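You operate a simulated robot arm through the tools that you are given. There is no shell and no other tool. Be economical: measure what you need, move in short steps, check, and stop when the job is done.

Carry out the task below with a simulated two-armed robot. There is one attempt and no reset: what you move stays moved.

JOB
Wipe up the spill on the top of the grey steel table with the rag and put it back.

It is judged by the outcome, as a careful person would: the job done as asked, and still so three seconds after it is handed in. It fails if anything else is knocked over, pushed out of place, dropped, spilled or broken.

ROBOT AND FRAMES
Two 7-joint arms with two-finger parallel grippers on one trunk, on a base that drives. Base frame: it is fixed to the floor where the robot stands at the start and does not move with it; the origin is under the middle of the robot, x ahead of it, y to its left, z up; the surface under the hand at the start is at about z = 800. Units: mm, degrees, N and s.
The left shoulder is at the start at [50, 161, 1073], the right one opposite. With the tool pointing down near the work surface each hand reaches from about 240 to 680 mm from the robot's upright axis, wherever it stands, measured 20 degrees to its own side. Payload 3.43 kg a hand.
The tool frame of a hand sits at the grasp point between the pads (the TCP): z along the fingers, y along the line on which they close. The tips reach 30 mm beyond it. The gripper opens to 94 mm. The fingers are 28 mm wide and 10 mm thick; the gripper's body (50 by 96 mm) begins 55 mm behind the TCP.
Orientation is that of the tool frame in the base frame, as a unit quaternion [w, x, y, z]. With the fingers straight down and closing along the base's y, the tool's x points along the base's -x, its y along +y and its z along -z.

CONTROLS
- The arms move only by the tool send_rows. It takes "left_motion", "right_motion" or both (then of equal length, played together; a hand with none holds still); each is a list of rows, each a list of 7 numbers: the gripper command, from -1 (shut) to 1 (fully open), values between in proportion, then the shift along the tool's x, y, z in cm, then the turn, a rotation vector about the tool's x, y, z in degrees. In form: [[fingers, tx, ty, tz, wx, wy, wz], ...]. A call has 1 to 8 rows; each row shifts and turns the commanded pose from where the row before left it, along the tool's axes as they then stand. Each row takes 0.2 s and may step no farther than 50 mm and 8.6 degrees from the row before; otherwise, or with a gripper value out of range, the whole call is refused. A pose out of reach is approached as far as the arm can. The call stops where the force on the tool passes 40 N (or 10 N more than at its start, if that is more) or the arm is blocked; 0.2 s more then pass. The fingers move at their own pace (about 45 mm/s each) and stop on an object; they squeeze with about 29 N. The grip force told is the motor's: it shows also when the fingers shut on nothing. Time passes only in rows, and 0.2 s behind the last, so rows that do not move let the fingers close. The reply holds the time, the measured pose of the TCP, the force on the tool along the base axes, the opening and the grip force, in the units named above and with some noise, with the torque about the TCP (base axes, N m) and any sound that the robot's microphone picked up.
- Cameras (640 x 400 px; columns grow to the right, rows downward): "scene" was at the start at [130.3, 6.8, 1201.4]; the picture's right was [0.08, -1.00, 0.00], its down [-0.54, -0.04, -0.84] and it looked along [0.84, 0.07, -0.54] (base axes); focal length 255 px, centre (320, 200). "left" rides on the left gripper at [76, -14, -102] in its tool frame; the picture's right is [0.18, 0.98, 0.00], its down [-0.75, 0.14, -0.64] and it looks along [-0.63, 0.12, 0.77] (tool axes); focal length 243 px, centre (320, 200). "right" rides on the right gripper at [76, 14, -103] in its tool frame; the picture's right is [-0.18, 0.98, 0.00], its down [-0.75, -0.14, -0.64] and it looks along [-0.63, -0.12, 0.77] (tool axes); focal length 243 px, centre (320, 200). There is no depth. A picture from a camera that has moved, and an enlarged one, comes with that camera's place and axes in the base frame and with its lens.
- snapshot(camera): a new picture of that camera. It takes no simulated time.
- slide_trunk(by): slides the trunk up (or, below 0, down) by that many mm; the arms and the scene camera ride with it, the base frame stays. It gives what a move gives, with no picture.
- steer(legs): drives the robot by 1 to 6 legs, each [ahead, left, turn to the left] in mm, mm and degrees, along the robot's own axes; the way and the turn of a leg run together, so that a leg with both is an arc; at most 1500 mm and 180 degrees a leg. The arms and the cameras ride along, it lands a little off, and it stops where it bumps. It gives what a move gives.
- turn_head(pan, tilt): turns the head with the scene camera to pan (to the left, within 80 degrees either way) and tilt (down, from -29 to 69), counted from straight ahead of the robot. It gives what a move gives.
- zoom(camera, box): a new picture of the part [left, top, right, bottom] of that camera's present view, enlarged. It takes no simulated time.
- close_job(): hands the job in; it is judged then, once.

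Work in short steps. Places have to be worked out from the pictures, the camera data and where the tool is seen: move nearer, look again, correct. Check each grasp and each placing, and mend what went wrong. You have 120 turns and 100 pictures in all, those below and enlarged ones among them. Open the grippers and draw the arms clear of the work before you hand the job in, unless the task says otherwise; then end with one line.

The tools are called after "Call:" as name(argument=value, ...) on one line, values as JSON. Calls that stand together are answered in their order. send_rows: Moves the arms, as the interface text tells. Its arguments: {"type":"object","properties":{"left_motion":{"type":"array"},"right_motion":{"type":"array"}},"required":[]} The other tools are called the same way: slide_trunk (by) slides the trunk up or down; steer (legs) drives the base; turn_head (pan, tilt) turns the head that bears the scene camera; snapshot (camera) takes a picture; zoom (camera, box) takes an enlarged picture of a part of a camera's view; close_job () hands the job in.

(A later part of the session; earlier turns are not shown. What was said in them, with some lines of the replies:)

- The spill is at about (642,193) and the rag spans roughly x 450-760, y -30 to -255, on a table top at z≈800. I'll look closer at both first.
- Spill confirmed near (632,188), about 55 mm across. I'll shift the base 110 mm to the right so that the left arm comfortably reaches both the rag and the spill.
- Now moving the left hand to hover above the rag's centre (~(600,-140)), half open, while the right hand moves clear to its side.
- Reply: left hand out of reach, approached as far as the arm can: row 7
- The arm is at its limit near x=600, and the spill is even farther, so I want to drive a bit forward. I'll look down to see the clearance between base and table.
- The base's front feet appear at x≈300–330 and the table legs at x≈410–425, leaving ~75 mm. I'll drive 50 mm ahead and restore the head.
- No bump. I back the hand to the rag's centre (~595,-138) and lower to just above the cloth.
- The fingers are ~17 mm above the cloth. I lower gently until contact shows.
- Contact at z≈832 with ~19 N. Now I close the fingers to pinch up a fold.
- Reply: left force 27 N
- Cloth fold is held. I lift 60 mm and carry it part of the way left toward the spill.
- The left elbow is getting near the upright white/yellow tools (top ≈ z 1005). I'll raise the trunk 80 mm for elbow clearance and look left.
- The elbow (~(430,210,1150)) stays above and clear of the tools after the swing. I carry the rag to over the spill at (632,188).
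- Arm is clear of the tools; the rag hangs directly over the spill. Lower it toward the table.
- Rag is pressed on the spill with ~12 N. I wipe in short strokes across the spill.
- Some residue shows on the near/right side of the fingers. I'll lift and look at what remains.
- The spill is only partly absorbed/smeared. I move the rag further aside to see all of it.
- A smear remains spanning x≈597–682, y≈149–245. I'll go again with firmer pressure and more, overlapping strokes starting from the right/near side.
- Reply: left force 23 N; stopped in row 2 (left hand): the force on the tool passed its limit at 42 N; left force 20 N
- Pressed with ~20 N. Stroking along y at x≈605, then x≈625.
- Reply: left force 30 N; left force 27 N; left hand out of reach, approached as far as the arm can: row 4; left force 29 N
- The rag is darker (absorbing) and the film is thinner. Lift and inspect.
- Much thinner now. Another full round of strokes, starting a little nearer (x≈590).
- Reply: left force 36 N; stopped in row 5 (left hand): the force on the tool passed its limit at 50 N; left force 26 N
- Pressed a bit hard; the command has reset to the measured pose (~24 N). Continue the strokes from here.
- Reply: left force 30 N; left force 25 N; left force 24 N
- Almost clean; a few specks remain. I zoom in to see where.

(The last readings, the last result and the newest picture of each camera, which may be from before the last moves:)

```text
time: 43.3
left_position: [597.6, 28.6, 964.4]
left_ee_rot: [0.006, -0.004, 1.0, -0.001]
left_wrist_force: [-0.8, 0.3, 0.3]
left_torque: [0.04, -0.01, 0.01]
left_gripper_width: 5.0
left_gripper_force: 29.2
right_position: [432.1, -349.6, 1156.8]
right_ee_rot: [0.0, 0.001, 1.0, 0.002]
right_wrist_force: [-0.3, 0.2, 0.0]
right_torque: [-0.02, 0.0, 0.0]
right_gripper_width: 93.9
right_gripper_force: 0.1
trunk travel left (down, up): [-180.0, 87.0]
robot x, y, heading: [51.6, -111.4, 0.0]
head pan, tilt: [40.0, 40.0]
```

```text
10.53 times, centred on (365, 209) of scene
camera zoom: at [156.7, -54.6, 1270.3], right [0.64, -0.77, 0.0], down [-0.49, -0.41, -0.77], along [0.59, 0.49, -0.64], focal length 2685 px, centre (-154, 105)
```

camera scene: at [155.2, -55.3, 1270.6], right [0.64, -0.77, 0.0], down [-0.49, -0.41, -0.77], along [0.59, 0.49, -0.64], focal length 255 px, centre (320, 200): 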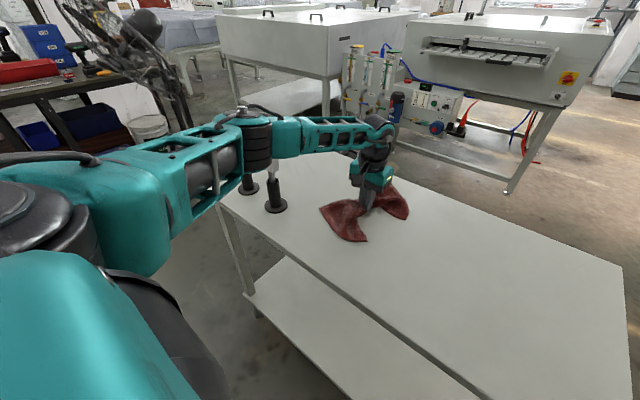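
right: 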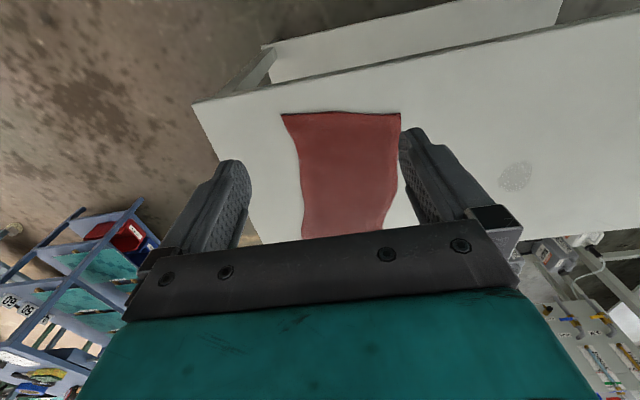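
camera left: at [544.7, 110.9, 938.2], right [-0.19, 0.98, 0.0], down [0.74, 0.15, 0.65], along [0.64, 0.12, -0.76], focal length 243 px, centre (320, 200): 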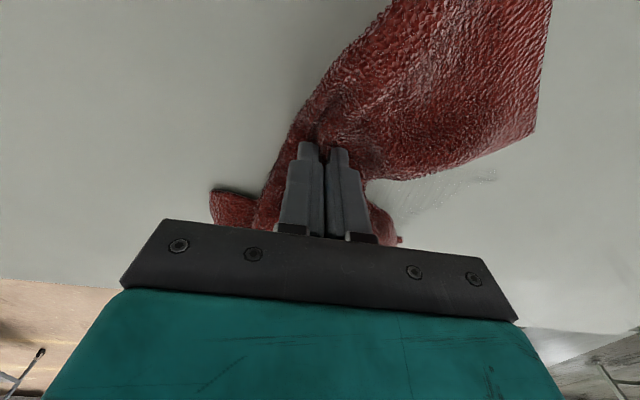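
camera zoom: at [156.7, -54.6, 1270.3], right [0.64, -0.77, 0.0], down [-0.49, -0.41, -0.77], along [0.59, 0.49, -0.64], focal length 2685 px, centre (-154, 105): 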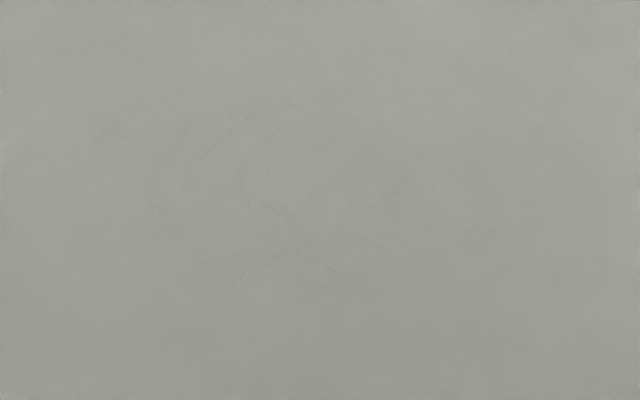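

Faint specks over the same area; one more round with strokes at finer spacing.

Call:
send_rows(left_motion=[[-1, 0, 4.0, 0, 0, 0, 0], [-1, 0, 4.0, 0, 0, 0, 0], [-1, 0, 4.0, 2, 0, 0, 0], [-1, 0, 0, 4, 0, 0, 0], [-1, 0, 0, 4, 0, 0, 0], [-1, 0, 0, 1.7, 0, 0, 0], [-1, 0, 0, 0.8, 0, 0, 0]])

Call:
send_rows(left_motion=[[-1, 0, 2.5, 0, 0, 0, 0], [-1, 0, 2.5, 0, 0, 0, 0], [-1, 0, 2.5, 0, 0, 0, 0], [-1, 0, 2.5, 0, 0, 0, 0], [-1, -1.2, -2.5, 0, 0, 0, 0], [-1, 0, -2.5, 0, 0, 0, 0], [-1, 0, -2.5, 0, 0, 0, 0], [-1, 0, -2.5, 0, 0, 0, 0]])

```text
time: 44.9
left_position: [598.2, 147.3, 841.3]
left_ee_rot: [0.007, -0.003, 1.0, -0.002]
left_wrist_force: [0.5, 0.4, 5.5]
left_torque: [0.03, -0.07, -0.05]
left_gripper_width: 4.9
left_gripper_force: 29.1
right_position: [432.6, -350.2, 1158.1]
right_ee_rot: [0.0, 0.001, 1.0, 0.001]
right_wrist_force: [-0.5, -0.3, -0.3]
right_torque: [0.03, 0.01, 0.0]
right_gripper_width: 93.9
right_gripper_force: 0.1
trunk travel left (down, up): [-180.0, 87.0]
robot x, y, heading: [49.3, -109.0, 0.1]
head pan, tilt: [40.0, 40.0]
```

```text
time: 46.7
left_position: [609.1, 148.1, 840.8]
left_ee_rot: [0.006, -0.003, 1.0, -0.001]
left_wrist_force: [-0.1, 2.0, 7.6]
left_torque: [0.1, -0.08, -0.01]
left_gripper_width: 5.1
left_gripper_force: 29.7
right_position: [433.2, -349.7, 1156.7]
right_ee_rot: [0.0, -0.001, 1.0, 0.001]
right_wrist_force: [-0.2, 0.5, 0.0]
right_torque: [-0.02, 0.0, 0.03]
right_gripper_width: 93.7
right_gripper_force: 0.1
trunk travel left (down, up): [-180.0, 87.0]
robot x, y, heading: [50.1, -105.7, -0.3]
head pan, tilt: [40.0, 40.0]
```

Light pressure (7 N); I add a few mm of press and continue.

Call:
send_rows(left_motion=[[-1, 1.2, 0, 0.4, 0, 0, 0], [-1, 0, 3.2, 0, 0, 0, 0], [-1, 0, 3.2, 0, 0, 0, 0], [-1, 0, 3.2, 0, 0, 0, 0], [-1, -1.2, 0, 0, 0, 0, 0], [-1, 0, -3.2, 0, 0, 0, 0], [-1, 0, -3.2, 0, 0, 0, 0], [-1, 0, -3.2, 0, 0, 0, 0]])

Call:
send_rows(left_motion=[[-1, -1.2, 0, 0, 0, 0, 0], [-1, 0, 3.2, 0, 0, 0, 0], [-1, 0, 3.2, 0, 0, 0, 0], [-1, 0, 3.2, 0, 0, 0, 0], [-1, -1.2, 0, 0, 0, 0, 0], [-1, 0, -3.2, 0, 0, 0, 0], [-1, 0, -3.2, 0, 0, 0, 0], [-1, 0, -3.2, 0, 0, 0, 0]])

Call:
send_rows(left_motion=[[-1, -1.2, 0, 0, 0, 0, 0], [-1, 0, 3.2, 0, 0, 0, 0], [-1, 0, 3.2, 0, 0, 0, 0], [-1, 0, 3.2, 0, 0, 0, 0], [-1, -1.2, 0, 0, 0, 0, 0], [-1, 0, -3.2, 0, 0, 0, 0], [-1, 0, -3.2, 0, 0, 0, 0], [-1, 0, -3.2, 0, 0, 0, 0]])

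Call:
send_rows(left_motion=[[-1, -1.0, 0, 0, 0, 0, 0], [-1, 0, 3.2, 0, 0, 0, 0], [-1, 0, 3.2, 0, 0, 0, 0], [-1, 1.5, -3.2, 0, 0, 0, 0], [-1, 1.5, 3.2, 0, 0, 0, 0], [-1, 1.5, -3.2, 0, 0, 0, 0], [-1, 1.5, 3.2, 0, 0, 0, 0], [-1, 1, -3.2, 0, 0, 0, 0]])

Call:
send_rows(left_motion=[[-1, 0, 0, -3, 0, 0, 0], [-1, 0, 0, -3, 0, 0, 0], [-1, 0, 0, -4, 0, 0, 0], [-1, 0, 0, -3, 0, 0, 0], [-1, 0, -4, 0, 0, 0, 0], [-1, 0, -4, 0, 0, 0, 0], [-1, 0, -4, 0, 0, 0, 0], [-1, 0, -4, 0, 0, 0, 0]])

Call:
zoom(camera="scene", box=[335, 190, 395, 228])

Call:
snapshot(camera="scene")

```text
time: 48.5
left_position: [608.3, 148.2, 839.5]
left_ee_rot: [0.007, -0.004, 1.0, -0.001]
left_wrist_force: [0.6, 7.6, 22.5]
left_torque: [0.42, -0.2, 0.04]
left_gripper_width: 5.1
left_gripper_force: 28.8
right_position: [431.6, -349.6, 1157.8]
right_ee_rot: [0.001, 0.0, 1.0, 0.001]
right_wrist_force: [0.0, 0.2, 0.8]
right_torque: [0.01, 0.04, -0.01]
right_gripper_width: 93.9
right_gripper_force: 0.1
trunk travel left (down, up): [-180.0, 87.0]
robot x, y, heading: [50.5, -105.9, 0.2]
head pan, tilt: [40.0, 40.0]
```

```text
time: 50.3
left_position: [633.6, 148.4, 839.6]
left_ee_rot: [0.008, -0.004, 1.0, -0.001]
left_wrist_force: [0.2, 7.7, 21.4]
left_torque: [0.42, -0.11, 0.02]
left_gripper_width: 5.1
left_gripper_force: 29.1
right_position: [430.9, -348.9, 1157.6]
right_ee_rot: [0.0, 0.0, 1.0, 0.0]
right_wrist_force: [-1.0, -0.2, 0.0]
right_torque: [-0.03, 0.01, 0.02]
right_gripper_width: 93.8
right_gripper_force: 0.2
trunk travel left (down, up): [-180.0, 87.0]
robot x, y, heading: [48.3, -108.4, 0.2]
head pan, tilt: [40.0, 40.0]
```

```text
time: 52.1
left_position: [646.1, 149.9, 838.1]
left_ee_rot: [0.008, -0.005, 1.0, 0.0]
left_wrist_force: [0.5, 7.7, 20.8]
left_torque: [0.42, -0.1, 0.04]
left_gripper_width: 4.9
left_gripper_force: 29.1
left hand out of reach, approached as far as the arm can: row 5
right_position: [431.1, -349.0, 1157.2]
right_ee_rot: [0.001, -0.001, 1.0, 0.001]
right_wrist_force: [0.3, -0.3, -0.4]
right_torque: [0.02, 0.03, 0.0]
right_gripper_width: 93.9
right_gripper_force: 0.1
trunk travel left (down, up): [-180.0, 87.0]
robot x, y, heading: [51.4, -108.0, -0.0]
head pan, tilt: [40.0, 40.0]
```

```text
time: 53.9
left_position: [585.7, 182.8, 838.8]
left_ee_rot: [0.009, -0.006, 1.0, 0.001]
left_wrist_force: [1.8, 10.5, 25.9]
left_torque: [0.55, -0.23, 0.05]
left_gripper_width: 5.2
left_gripper_force: 29.2
right_position: [431.7, -349.5, 1158.3]
right_ee_rot: [0.001, 0.0, 1.0, 0.001]
right_wrist_force: [-0.4, 0.6, 0.4]
right_torque: [0.03, 0.0, -0.02]
right_gripper_width: 94.0
right_gripper_force: 0.1
trunk travel left (down, up): [-180.0, 87.0]
robot x, y, heading: [45.8, -106.6, -0.1]
head pan, tilt: [40.0, 40.0]
```

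```text
time: 55.7
left_position: [586.6, 19.4, 967.6]
left_ee_rot: [0.006, -0.005, 1.0, 0.0]
left_wrist_force: [0.1, 0.4, -0.7]
left_torque: [-0.01, 0.01, 0.0]
left_gripper_width: 5.4
left_gripper_force: 28.6
right_position: [432.0, -349.7, 1156.8]
right_ee_rot: [-0.001, -0.001, 1.0, 0.0]
right_wrist_force: [0.1, -0.6, 0.5]
right_torque: [0.01, -0.04, -0.04]
right_gripper_width: 94.0
right_gripper_force: 0.0
trunk travel left (down, up): [-180.0, 87.0]
robot x, y, heading: [46.2, -106.9, 0.0]
head pan, tilt: [40.0, 40.0]
```

```text
10.53 times, centred on (365, 209) of scene
camera zoom: at [156.6, -54.6, 1270.4], right [0.64, -0.77, 0.0], down [-0.49, -0.41, -0.77], along [0.59, 0.49, -0.64], focal length 2685 px, centre (-154, 105)
```

zoom: 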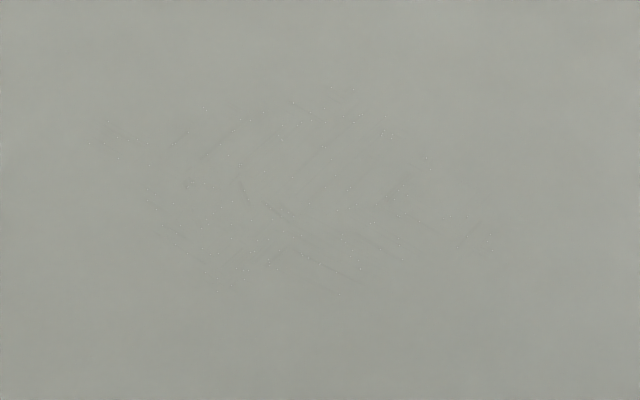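

```text
70 pictures are left
camera scene: at [156.6, -54.6, 1270.4], right [0.64, -0.77, 0.0], down [-0.49, -0.41, -0.77], along [0.59, 0.49, -0.64], focal length 255 px, centre (320, 200)
```

scene: 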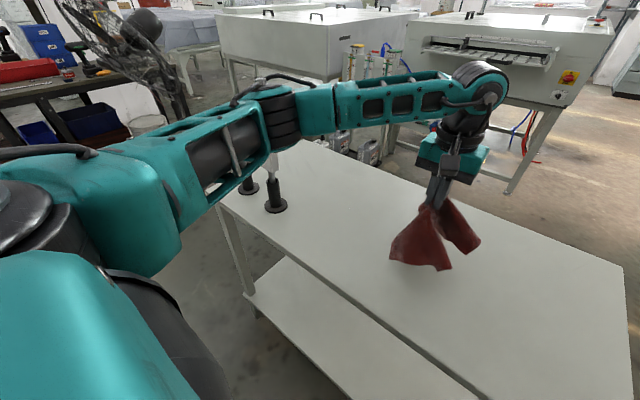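

Only speck-size traces remain at 10× zoom. One cross-wise round (strokes along x) to pick those up.

Call:
send_rows(left_motion=[[-1, 0, 4.0, 0, 0, 0, 0], [-1, 0, 4.0, 0, 0, 0, 0], [-1, 0, 4.0, 2, 0, 0, 0], [-1, 0, 0, 4, 0, 0, 0], [-1, 0, 0, 4, 0, 0, 0], [-1, 0, 0, 2.0, 0, 0, 0], [-1, 0, 0, 0.9, 0, 0, 0]])

Call:
send_rows(left_motion=[[-1, -2.8, 0, 0.1, 0, 0, 0], [-1, -2.8, 0, 0, 0, 0, 0], [-1, -2.4, 0, 0, 0, 0, 0], [-1, 0, 1.4, 0, 0, 0, 0], [-1, 2.8, 0, 0, 0, 0, 0], [-1, 2.8, 0, 0, 0, 0, 0], [-1, 2.4, 0, 0, 0, 0, 0], [-1, 0, 1.4, 0, 0, 0, 0]])

Call:
send_rows(left_motion=[[-1, -2.8, 0, 0.1, 0, 0, 0], [-1, -2.8, 0, 0, 0, 0, 0], [-1, -2.4, 0, 0, 0, 0, 0], [-1, 0, 1.4, 0, 0, 0, 0], [-1, 2.8, 0, 0, 0, 0, 0], [-1, 2.8, 0, 0, 0, 0, 0], [-1, 2.4, 0, 0, 0, 0, 0], [-1, 0, 1.4, 0, 0, 0, 0]])

Call:
send_rows(left_motion=[[-1, -2.8, 0, 0.1, 0, 0, 0], [-1, -2.8, 0, 0, 0, 0, 0], [-1, -2.4, 0, 0, 0, 0, 0], [-1, 0, 1.4, 0, 0, 0, 0], [-1, 2.8, 0, 0, 0, 0, 0], [-1, 2.8, 0, 0, 0, 0, 0], [-1, 2.4, 0, 0, 0, 0, 0], [-1, 0, 1.4, 0, 0, 0, 0]])

Call:
send_rows(left_motion=[[-1, -2.8, 0, 0, 0, 0, 0], [-1, -2.8, 0, 0, 0, 0, 0], [-1, 0, -2.5, 0, 0, 0, 0], [-1, 0, -2.5, 0, 0, 0, 0], [-1, 1.0, -2.0, 0, 0, 0, 0], [-1, 1.0, 2.5, 0, 0, 0, 0], [-1, 1, 2.5, 0, 0, 0, 0], [-1, 1, -2, 0, 0, 0, 0]])

Call:
send_rows(left_motion=[[-1, 0, 0, -3, 0, 0, 0], [-1, 0, 0, -3, 0, 0, 0], [-1, 0, 0, -4, 0, 0, 0], [-1, 0, 0, -3, 0, 0, 0], [-1, 0, -4, 0, 0, 0, 0], [-1, 0, -4, 0, 0, 0, 0], [-1, 0, -4, 0, 0, 0, 0], [-1, 0, -4, 0, 0, 0, 0]])

Call:
zoom(camera="scene", box=[335, 190, 395, 228])

```text
time: 57.3
left_position: [586.2, 140.9, 839.6]
left_ee_rot: [0.01, -0.004, 1.0, -0.002]
left_wrist_force: [-2.7, 1.3, 15.4]
left_torque: [0.15, -0.03, 0.0]
left_gripper_width: 4.9
left_gripper_force: 28.7
right_position: [431.0, -349.9, 1157.7]
right_ee_rot: [0.001, 0.0, 1.0, 0.001]
right_wrist_force: [-0.6, -0.2, -0.2]
right_torque: [0.01, -0.02, 0.02]
right_gripper_width: 94.1
right_gripper_force: 0.1
trunk travel left (down, up): [-180.0, 87.0]
robot x, y, heading: [48.3, -106.7, 0.2]
head pan, tilt: [40.0, 40.0]
```

```text
time: 59.1
left_position: [585.3, 164.6, 839.8]
left_ee_rot: [0.009, -0.002, 1.0, -0.003]
left_wrist_force: [-0.5, -9.8, 24.8]
left_torque: [-0.15, -0.14, -0.09]
left_gripper_width: 4.6
left_gripper_force: 29.1
right_position: [430.2, -351.9, 1157.1]
right_ee_rot: [0.001, 0.0, 1.0, 0.001]
right_wrist_force: [0.4, 0.0, -0.3]
right_torque: [0.01, 0.02, 0.01]
right_gripper_width: 94.0
right_gripper_force: 0.0
trunk travel left (down, up): [-180.0, 87.0]
robot x, y, heading: [47.3, -106.8, -0.0]
head pan, tilt: [40.0, 40.0]
```

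```text
time: 60.9
left_position: [584.3, 194.5, 838.0]
left_ee_rot: [0.009, -0.002, 1.0, -0.003]
left_wrist_force: [-0.3, -11.3, 27.6]
left_torque: [-0.16, -0.17, -0.07]
left_gripper_width: 5.0
left_gripper_force: 29.4
right_position: [429.9, -350.2, 1157.9]
right_ee_rot: [0.001, 0.0, 1.0, 0.002]
right_wrist_force: [0.4, 0.0, 0.0]
right_torque: [-0.03, 0.02, 0.02]
right_gripper_width: 93.8
right_gripper_force: 0.1
trunk travel left (down, up): [-180.0, 87.0]
robot x, y, heading: [52.2, -112.4, -0.0]
head pan, tilt: [40.0, 40.0]
```

```text
time: 62.7
left_position: [587.4, 218.7, 839.3]
left_ee_rot: [0.01, -0.001, 1.0, -0.004]
left_wrist_force: [-0.8, -12.2, 28.9]
left_torque: [-0.18, -0.18, -0.05]
left_gripper_width: 5.0
left_gripper_force: 29.1
right_position: [430.5, -352.2, 1157.7]
right_ee_rot: [0.001, 0.001, 1.0, 0.002]
right_wrist_force: [-0.1, 0.0, -0.6]
right_torque: [-0.01, -0.03, -0.02]
right_gripper_width: 94.0
right_gripper_force: 0.0
trunk travel left (down, up): [-180.0, 87.0]
robot x, y, heading: [48.6, -109.5, 0.1]
head pan, tilt: [40.0, 40.0]
```

```text
time: 64.5
left_position: [602.3, 189.8, 838.5]
left_ee_rot: [0.013, -0.007, 1.0, 0.002]
left_wrist_force: [7.0, 10.5, 31.1]
left_torque: [0.53, -0.39, -0.02]
left_gripper_width: 5.1
left_gripper_force: 29.1
right_position: [431.4, -349.3, 1156.3]
right_ee_rot: [0.002, -0.002, 1.0, 0.0]
right_wrist_force: [0.7, 0.0, 0.6]
right_torque: [0.0, 0.02, 0.02]
right_gripper_width: 94.0
right_gripper_force: 0.0
trunk travel left (down, up): [-180.0, 87.0]
robot x, y, heading: [51.2, -109.4, 0.2]
head pan, tilt: [40.0, 40.0]
```

```text
time: 66.3
left_position: [602.0, 24.8, 964.9]
left_ee_rot: [0.006, -0.003, 1.0, -0.001]
left_wrist_force: [-1.0, -0.1, -1.7]
left_torque: [0.05, -0.02, -0.02]
left_gripper_width: 5.1
left_gripper_force: 29.2
right_position: [432.7, -349.7, 1156.0]
right_ee_rot: [0.0, 0.0, 1.0, 0.002]
right_wrist_force: [-1.0, -0.1, 0.3]
right_torque: [0.05, 0.01, 0.0]
right_gripper_width: 94.0
right_gripper_force: 0.0
trunk travel left (down, up): [-180.0, 87.0]
robot x, y, heading: [49.2, -108.0, -0.1]
head pan, tilt: [40.0, 40.0]
```

```text
10.53 times, centred on (365, 209) of scene
camera zoom: at [156.7, -54.7, 1270.3], right [0.64, -0.77, 0.0], down [-0.49, -0.41, -0.77], along [0.59, 0.49, -0.64], focal length 2685 px, centre (-154, 105)
```

zoom: 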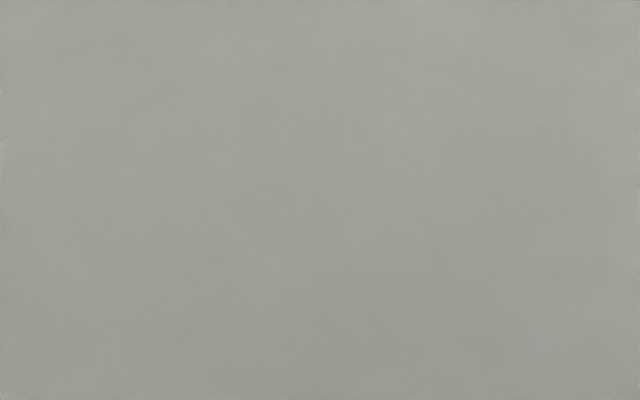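

The surface is now spotless. I carry the rag back over its original place (~(597,-140)).

Call:
send_rows(left_motion=[[-1, 0.1, -3.3, 0, 0, 0, 0], [-1, 0, -3.3, 0, 0, 0, 0], [-1, 0, -3.3, 0, 0, 0, 0], [-1, 0, -3.3, 0, 0, 0, 0], [-1, 0, -3.3, 0, 0, 0, 0], [-1, 0, 0, 2, 0, 0, 0], [-1, 0, 0, 2, 0, 0, 0], [-1, 0, 0, 0, 0, 0, 0]])

Call:
turn_head(pan=-5, tilt=45)

Call:
snapshot(camera="scene")

```text
time: 68.1
left_position: [603.6, -141.6, 924.5]
left_ee_rot: [0.006, -0.003, 1.0, -0.001]
left_wrist_force: [0.1, 0.1, -0.4]
left_torque: [0.02, 0.01, -0.01]
left_gripper_width: 4.8
left_gripper_force: 28.4
right_position: [433.2, -348.7, 1156.6]
right_ee_rot: [-0.001, 0.0, 1.0, 0.001]
right_wrist_force: [-0.4, 0.4, 0.2]
right_torque: [0.02, 0.01, -0.03]
right_gripper_width: 93.7
right_gripper_force: 0.0
trunk travel left (down, up): [-180.0, 87.0]
robot x, y, heading: [50.8, -114.1, 0.0]
head pan, tilt: [40.0, 40.0]
```

```text
time: 69.2
left_position: [603.7, -140.9, 924.8]
left_ee_rot: [0.006, -0.003, 1.0, -0.001]
left_wrist_force: [-1.1, -0.5, 0.2]
left_torque: [0.0, -0.03, -0.02]
left_gripper_width: 4.9
left_gripper_force: 28.7
right_position: [432.1, -350.3, 1157.0]
right_ee_rot: [0.0, 0.0, 1.0, 0.001]
right_wrist_force: [0.4, -0.4, 0.0]
right_torque: [0.0, 0.01, -0.01]
right_gripper_width: 94.0
right_gripper_force: 0.2
trunk travel left (down, up): [-180.0, 87.0]
robot x, y, heading: [49.6, -105.5, 0.1]
head pan, tilt: [-5.0, 45.0]
```

```text
68 pictures are left
camera scene: at [172.5, -115.7, 1263.1], right [-0.09, -1.0, 0.0], down [-0.7, 0.06, -0.71], along [0.7, -0.06, -0.71], focal length 255 px, centre (320, 200)
```

scene: 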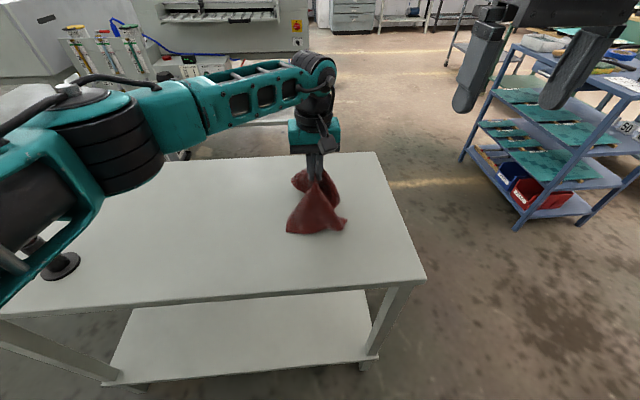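

Over its place. Lower to the table, then release.

Call:
send_rows(left_motion=[[-1, 0, 0, 2, 0, 0, 0], [-1, 0, 0, 2, 0, 0, 0], [-1, 0, 0, 2, 0, 0, 0], [-1, 0, 0, 1.5, 0, 0, 0], [-1, 0, 0, 0.8, 0, 0, 0]])

Call:
send_rows(left_motion=[[0.1, 0, 0, 0, 0, 0, 0], [0.1, 0, 0, 0, 0, 0, 0], [0.1, 0, 0, 0, 0, 0, 0], [0.1, 0, 0, 0, 0, 0, 0], [0.1, 0, 0, -2, 0, 0, 0], [0.1, 0, 0, -4, 0, 0, 0], [0.1, 0, 0, -4, 0, 0, 0], [0.1, 0, 0, -4, 0, 0, 0]])

Call:
snapshot(camera="left")

Call:
snapshot(camera="scene")

```text
time: 70.5
left_position: [604.7, -140.0, 842.6]
left_ee_rot: [0.007, -0.004, 1.0, -0.001]
left_wrist_force: [-0.2, 0.3, 5.4]
left_torque: [0.02, -0.1, 0.0]
left_gripper_width: 4.7
left_gripper_force: 28.6
right_position: [431.7, -348.6, 1158.4]
right_ee_rot: [0.0, 0.0, 1.0, 0.001]
right_wrist_force: [0.0, 0.9, -0.3]
right_torque: [-0.02, 0.01, 0.01]
right_gripper_width: 94.1
right_gripper_force: 0.0
trunk travel left (down, up): [-180.0, 87.0]
robot x, y, heading: [47.9, -107.9, -0.1]
head pan, tilt: [-5.0, 45.0]
```

```text
time: 72.2
left_position: [600.0, -137.4, 981.8]
left_ee_rot: [0.007, -0.003, 1.0, -0.001]
left_wrist_force: [0.5, 0.4, 0.6]
left_torque: [0.04, 0.03, 0.01]
left_gripper_width: 52.0
left_gripper_force: 0.0
right_position: [432.2, -349.7, 1156.8]
right_ee_rot: [0.0, 0.0, 1.0, 0.001]
right_wrist_force: [0.9, -0.6, 0.2]
right_torque: [-0.02, 0.0, -0.02]
right_gripper_width: 94.0
right_gripper_force: 0.0
trunk travel left (down, up): [-180.0, 87.0]
robot x, y, heading: [49.1, -108.7, 0.0]
head pan, tilt: [-5.0, 45.0]
```

```text
67 pictures are left
camera left: at [523.2, -153.1, 1083.7], right [-0.19, 0.98, 0.0], down [0.74, 0.15, 0.65], along [0.64, 0.12, -0.76], focal length 243 px, centre (320, 200)
```

left: 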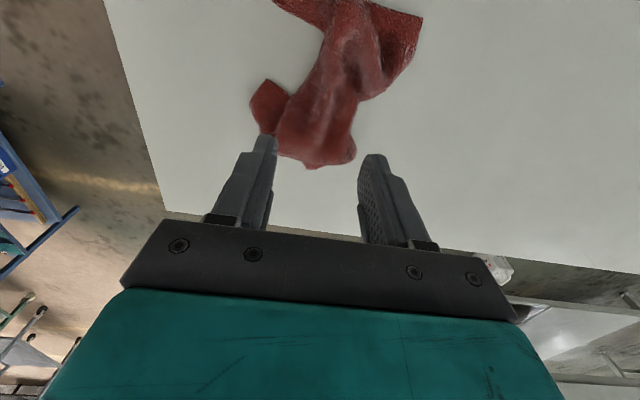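

```text
66 pictures are left
camera scene: at [172.2, -115.8, 1263.1], right [-0.09, -1.0, 0.0], down [-0.7, 0.06, -0.71], along [0.7, -0.06, -0.71], focal length 255 px, centre (320, 200)
```

scene: 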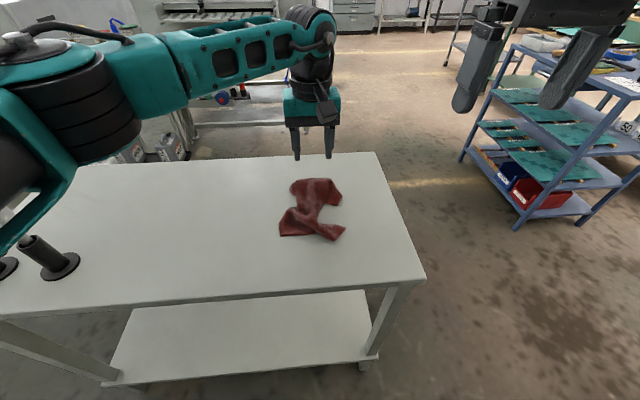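

The rag is back in place but crumpled. I'll look closer to see if a tug at its ends can spread it.

Call:
zoom(camera="scene", box=[260, 160, 370, 250])

```text
4.44 times, centred on (315, 205) of scene
camera zoom: at [172.2, -115.8, 1263.1], right [-0.09, -1.0, 0.0], down [-0.7, 0.06, -0.71], along [0.7, -0.06, -0.71], focal length 1134 px, centre (342, 178)
```

zoom: 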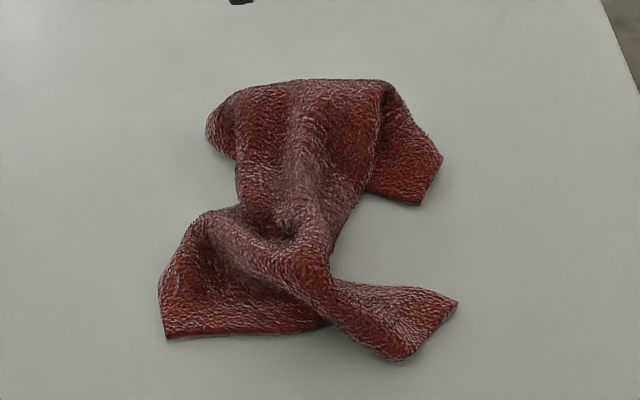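

The rag lies centred at about (595,-135), its original spot, and entirely within its old footprint, so I leave it. I retract the left arm up and back, open, and verify the table and tools.

Call:
send_rows(left_motion=[[0.1, 0, 0, -4, 0, 0, 0], [0.1, 0, 0, -4, 0, 0, 0], [0.1, 2.5, 1, -2, 0, 0, 0], [0.1, 3, 1.5, 0, 0, 0, 0], [1, 3, 1.5, 0, 0, 0, 0], [1, 3, 1.5, 0, 0, 0, 0], [1, 3, 1.5, 0, 0, 0, 0], [1, 0, 0, 0, 0, 0, 0]])

Call:
turn_head(pan=20, tilt=40)

Call:
snapshot(camera="scene")

Call:
snapshot(camera="left")

```text
time: 74.0
left_position: [454.2, -70.1, 1081.0]
left_ee_rot: [0.007, -0.005, 1.0, -0.001]
left_wrist_force: [-0.5, 0.8, 0.0]
left_torque: [0.0, 0.0, -0.01]
left_gripper_width: 93.9
left_gripper_force: 0.1
right_position: [432.2, -350.1, 1157.2]
right_ee_rot: [0.0, 0.0, 1.0, 0.001]
right_wrist_force: [-0.3, 0.6, -0.8]
right_torque: [0.03, -0.01, 0.03]
right_gripper_width: 94.0
right_gripper_force: 0.1
trunk travel left (down, up): [-180.0, 87.0]
robot x, y, heading: [50.5, -111.3, -0.2]
head pan, tilt: [-5.0, 45.0]
```

```text
time: 74.9
left_position: [453.5, -69.8, 1080.4]
left_ee_rot: [0.006, -0.003, 1.0, 0.0]
left_wrist_force: [0.4, 0.9, 0.0]
left_torque: [-0.02, -0.01, -0.01]
left_gripper_width: 93.8
left_gripper_force: 0.0
right_position: [433.8, -350.2, 1157.1]
right_ee_rot: [0.0, 0.0, 1.0, 0.0]
right_wrist_force: [1.1, -1.1, -0.2]
right_torque: [0.03, 0.02, 0.02]
right_gripper_width: 94.0
right_gripper_force: 0.0
trunk travel left (down, up): [-180.0, 87.0]
robot x, y, heading: [52.4, -106.0, 0.1]
head pan, tilt: [20.0, 40.0]
```

```text
64 pictures are left
camera scene: at [171.3, -79.7, 1270.3], right [0.34, -0.94, 0.0], down [-0.6, -0.22, -0.77], along [0.72, 0.26, -0.64], focal length 255 px, centre (320, 200)
```

scene: 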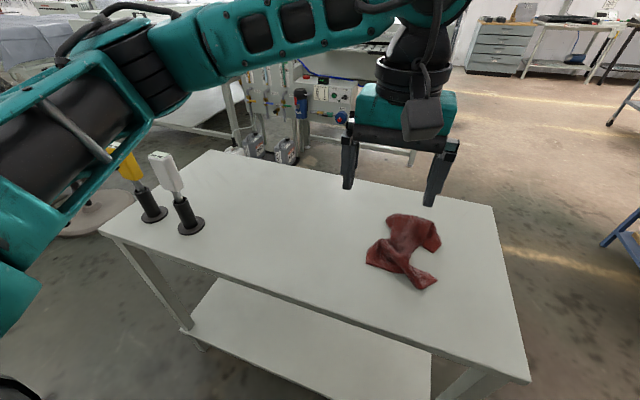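

```text
63 pictures are left
camera left: at [376.4, -85.9, 1182.2], right [-0.19, 0.98, 0.0], down [0.74, 0.15, 0.65], along [0.64, 0.12, -0.76], focal length 243 px, centre (320, 200)
```

left: 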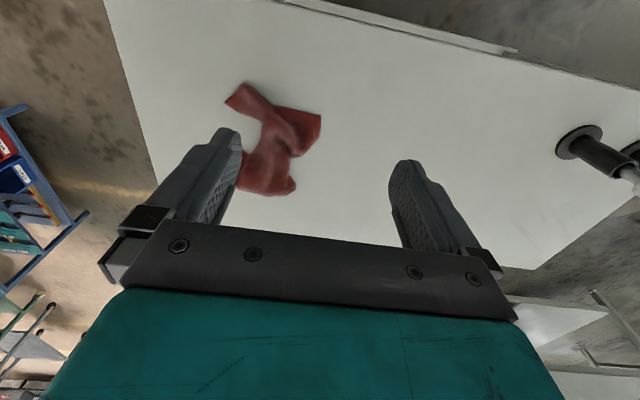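

The table is clean, the rag is back in its place, the tools are untouched and both arms are clear with grippers open. Handing in.

Call:
close_job()

```text
The job is handed in.
```

I wiped up the spill, with no trace left at 10× zoom, and put the rag back at its original spot on the table, though it lies crumpled rather than flat; nothing else was moved.
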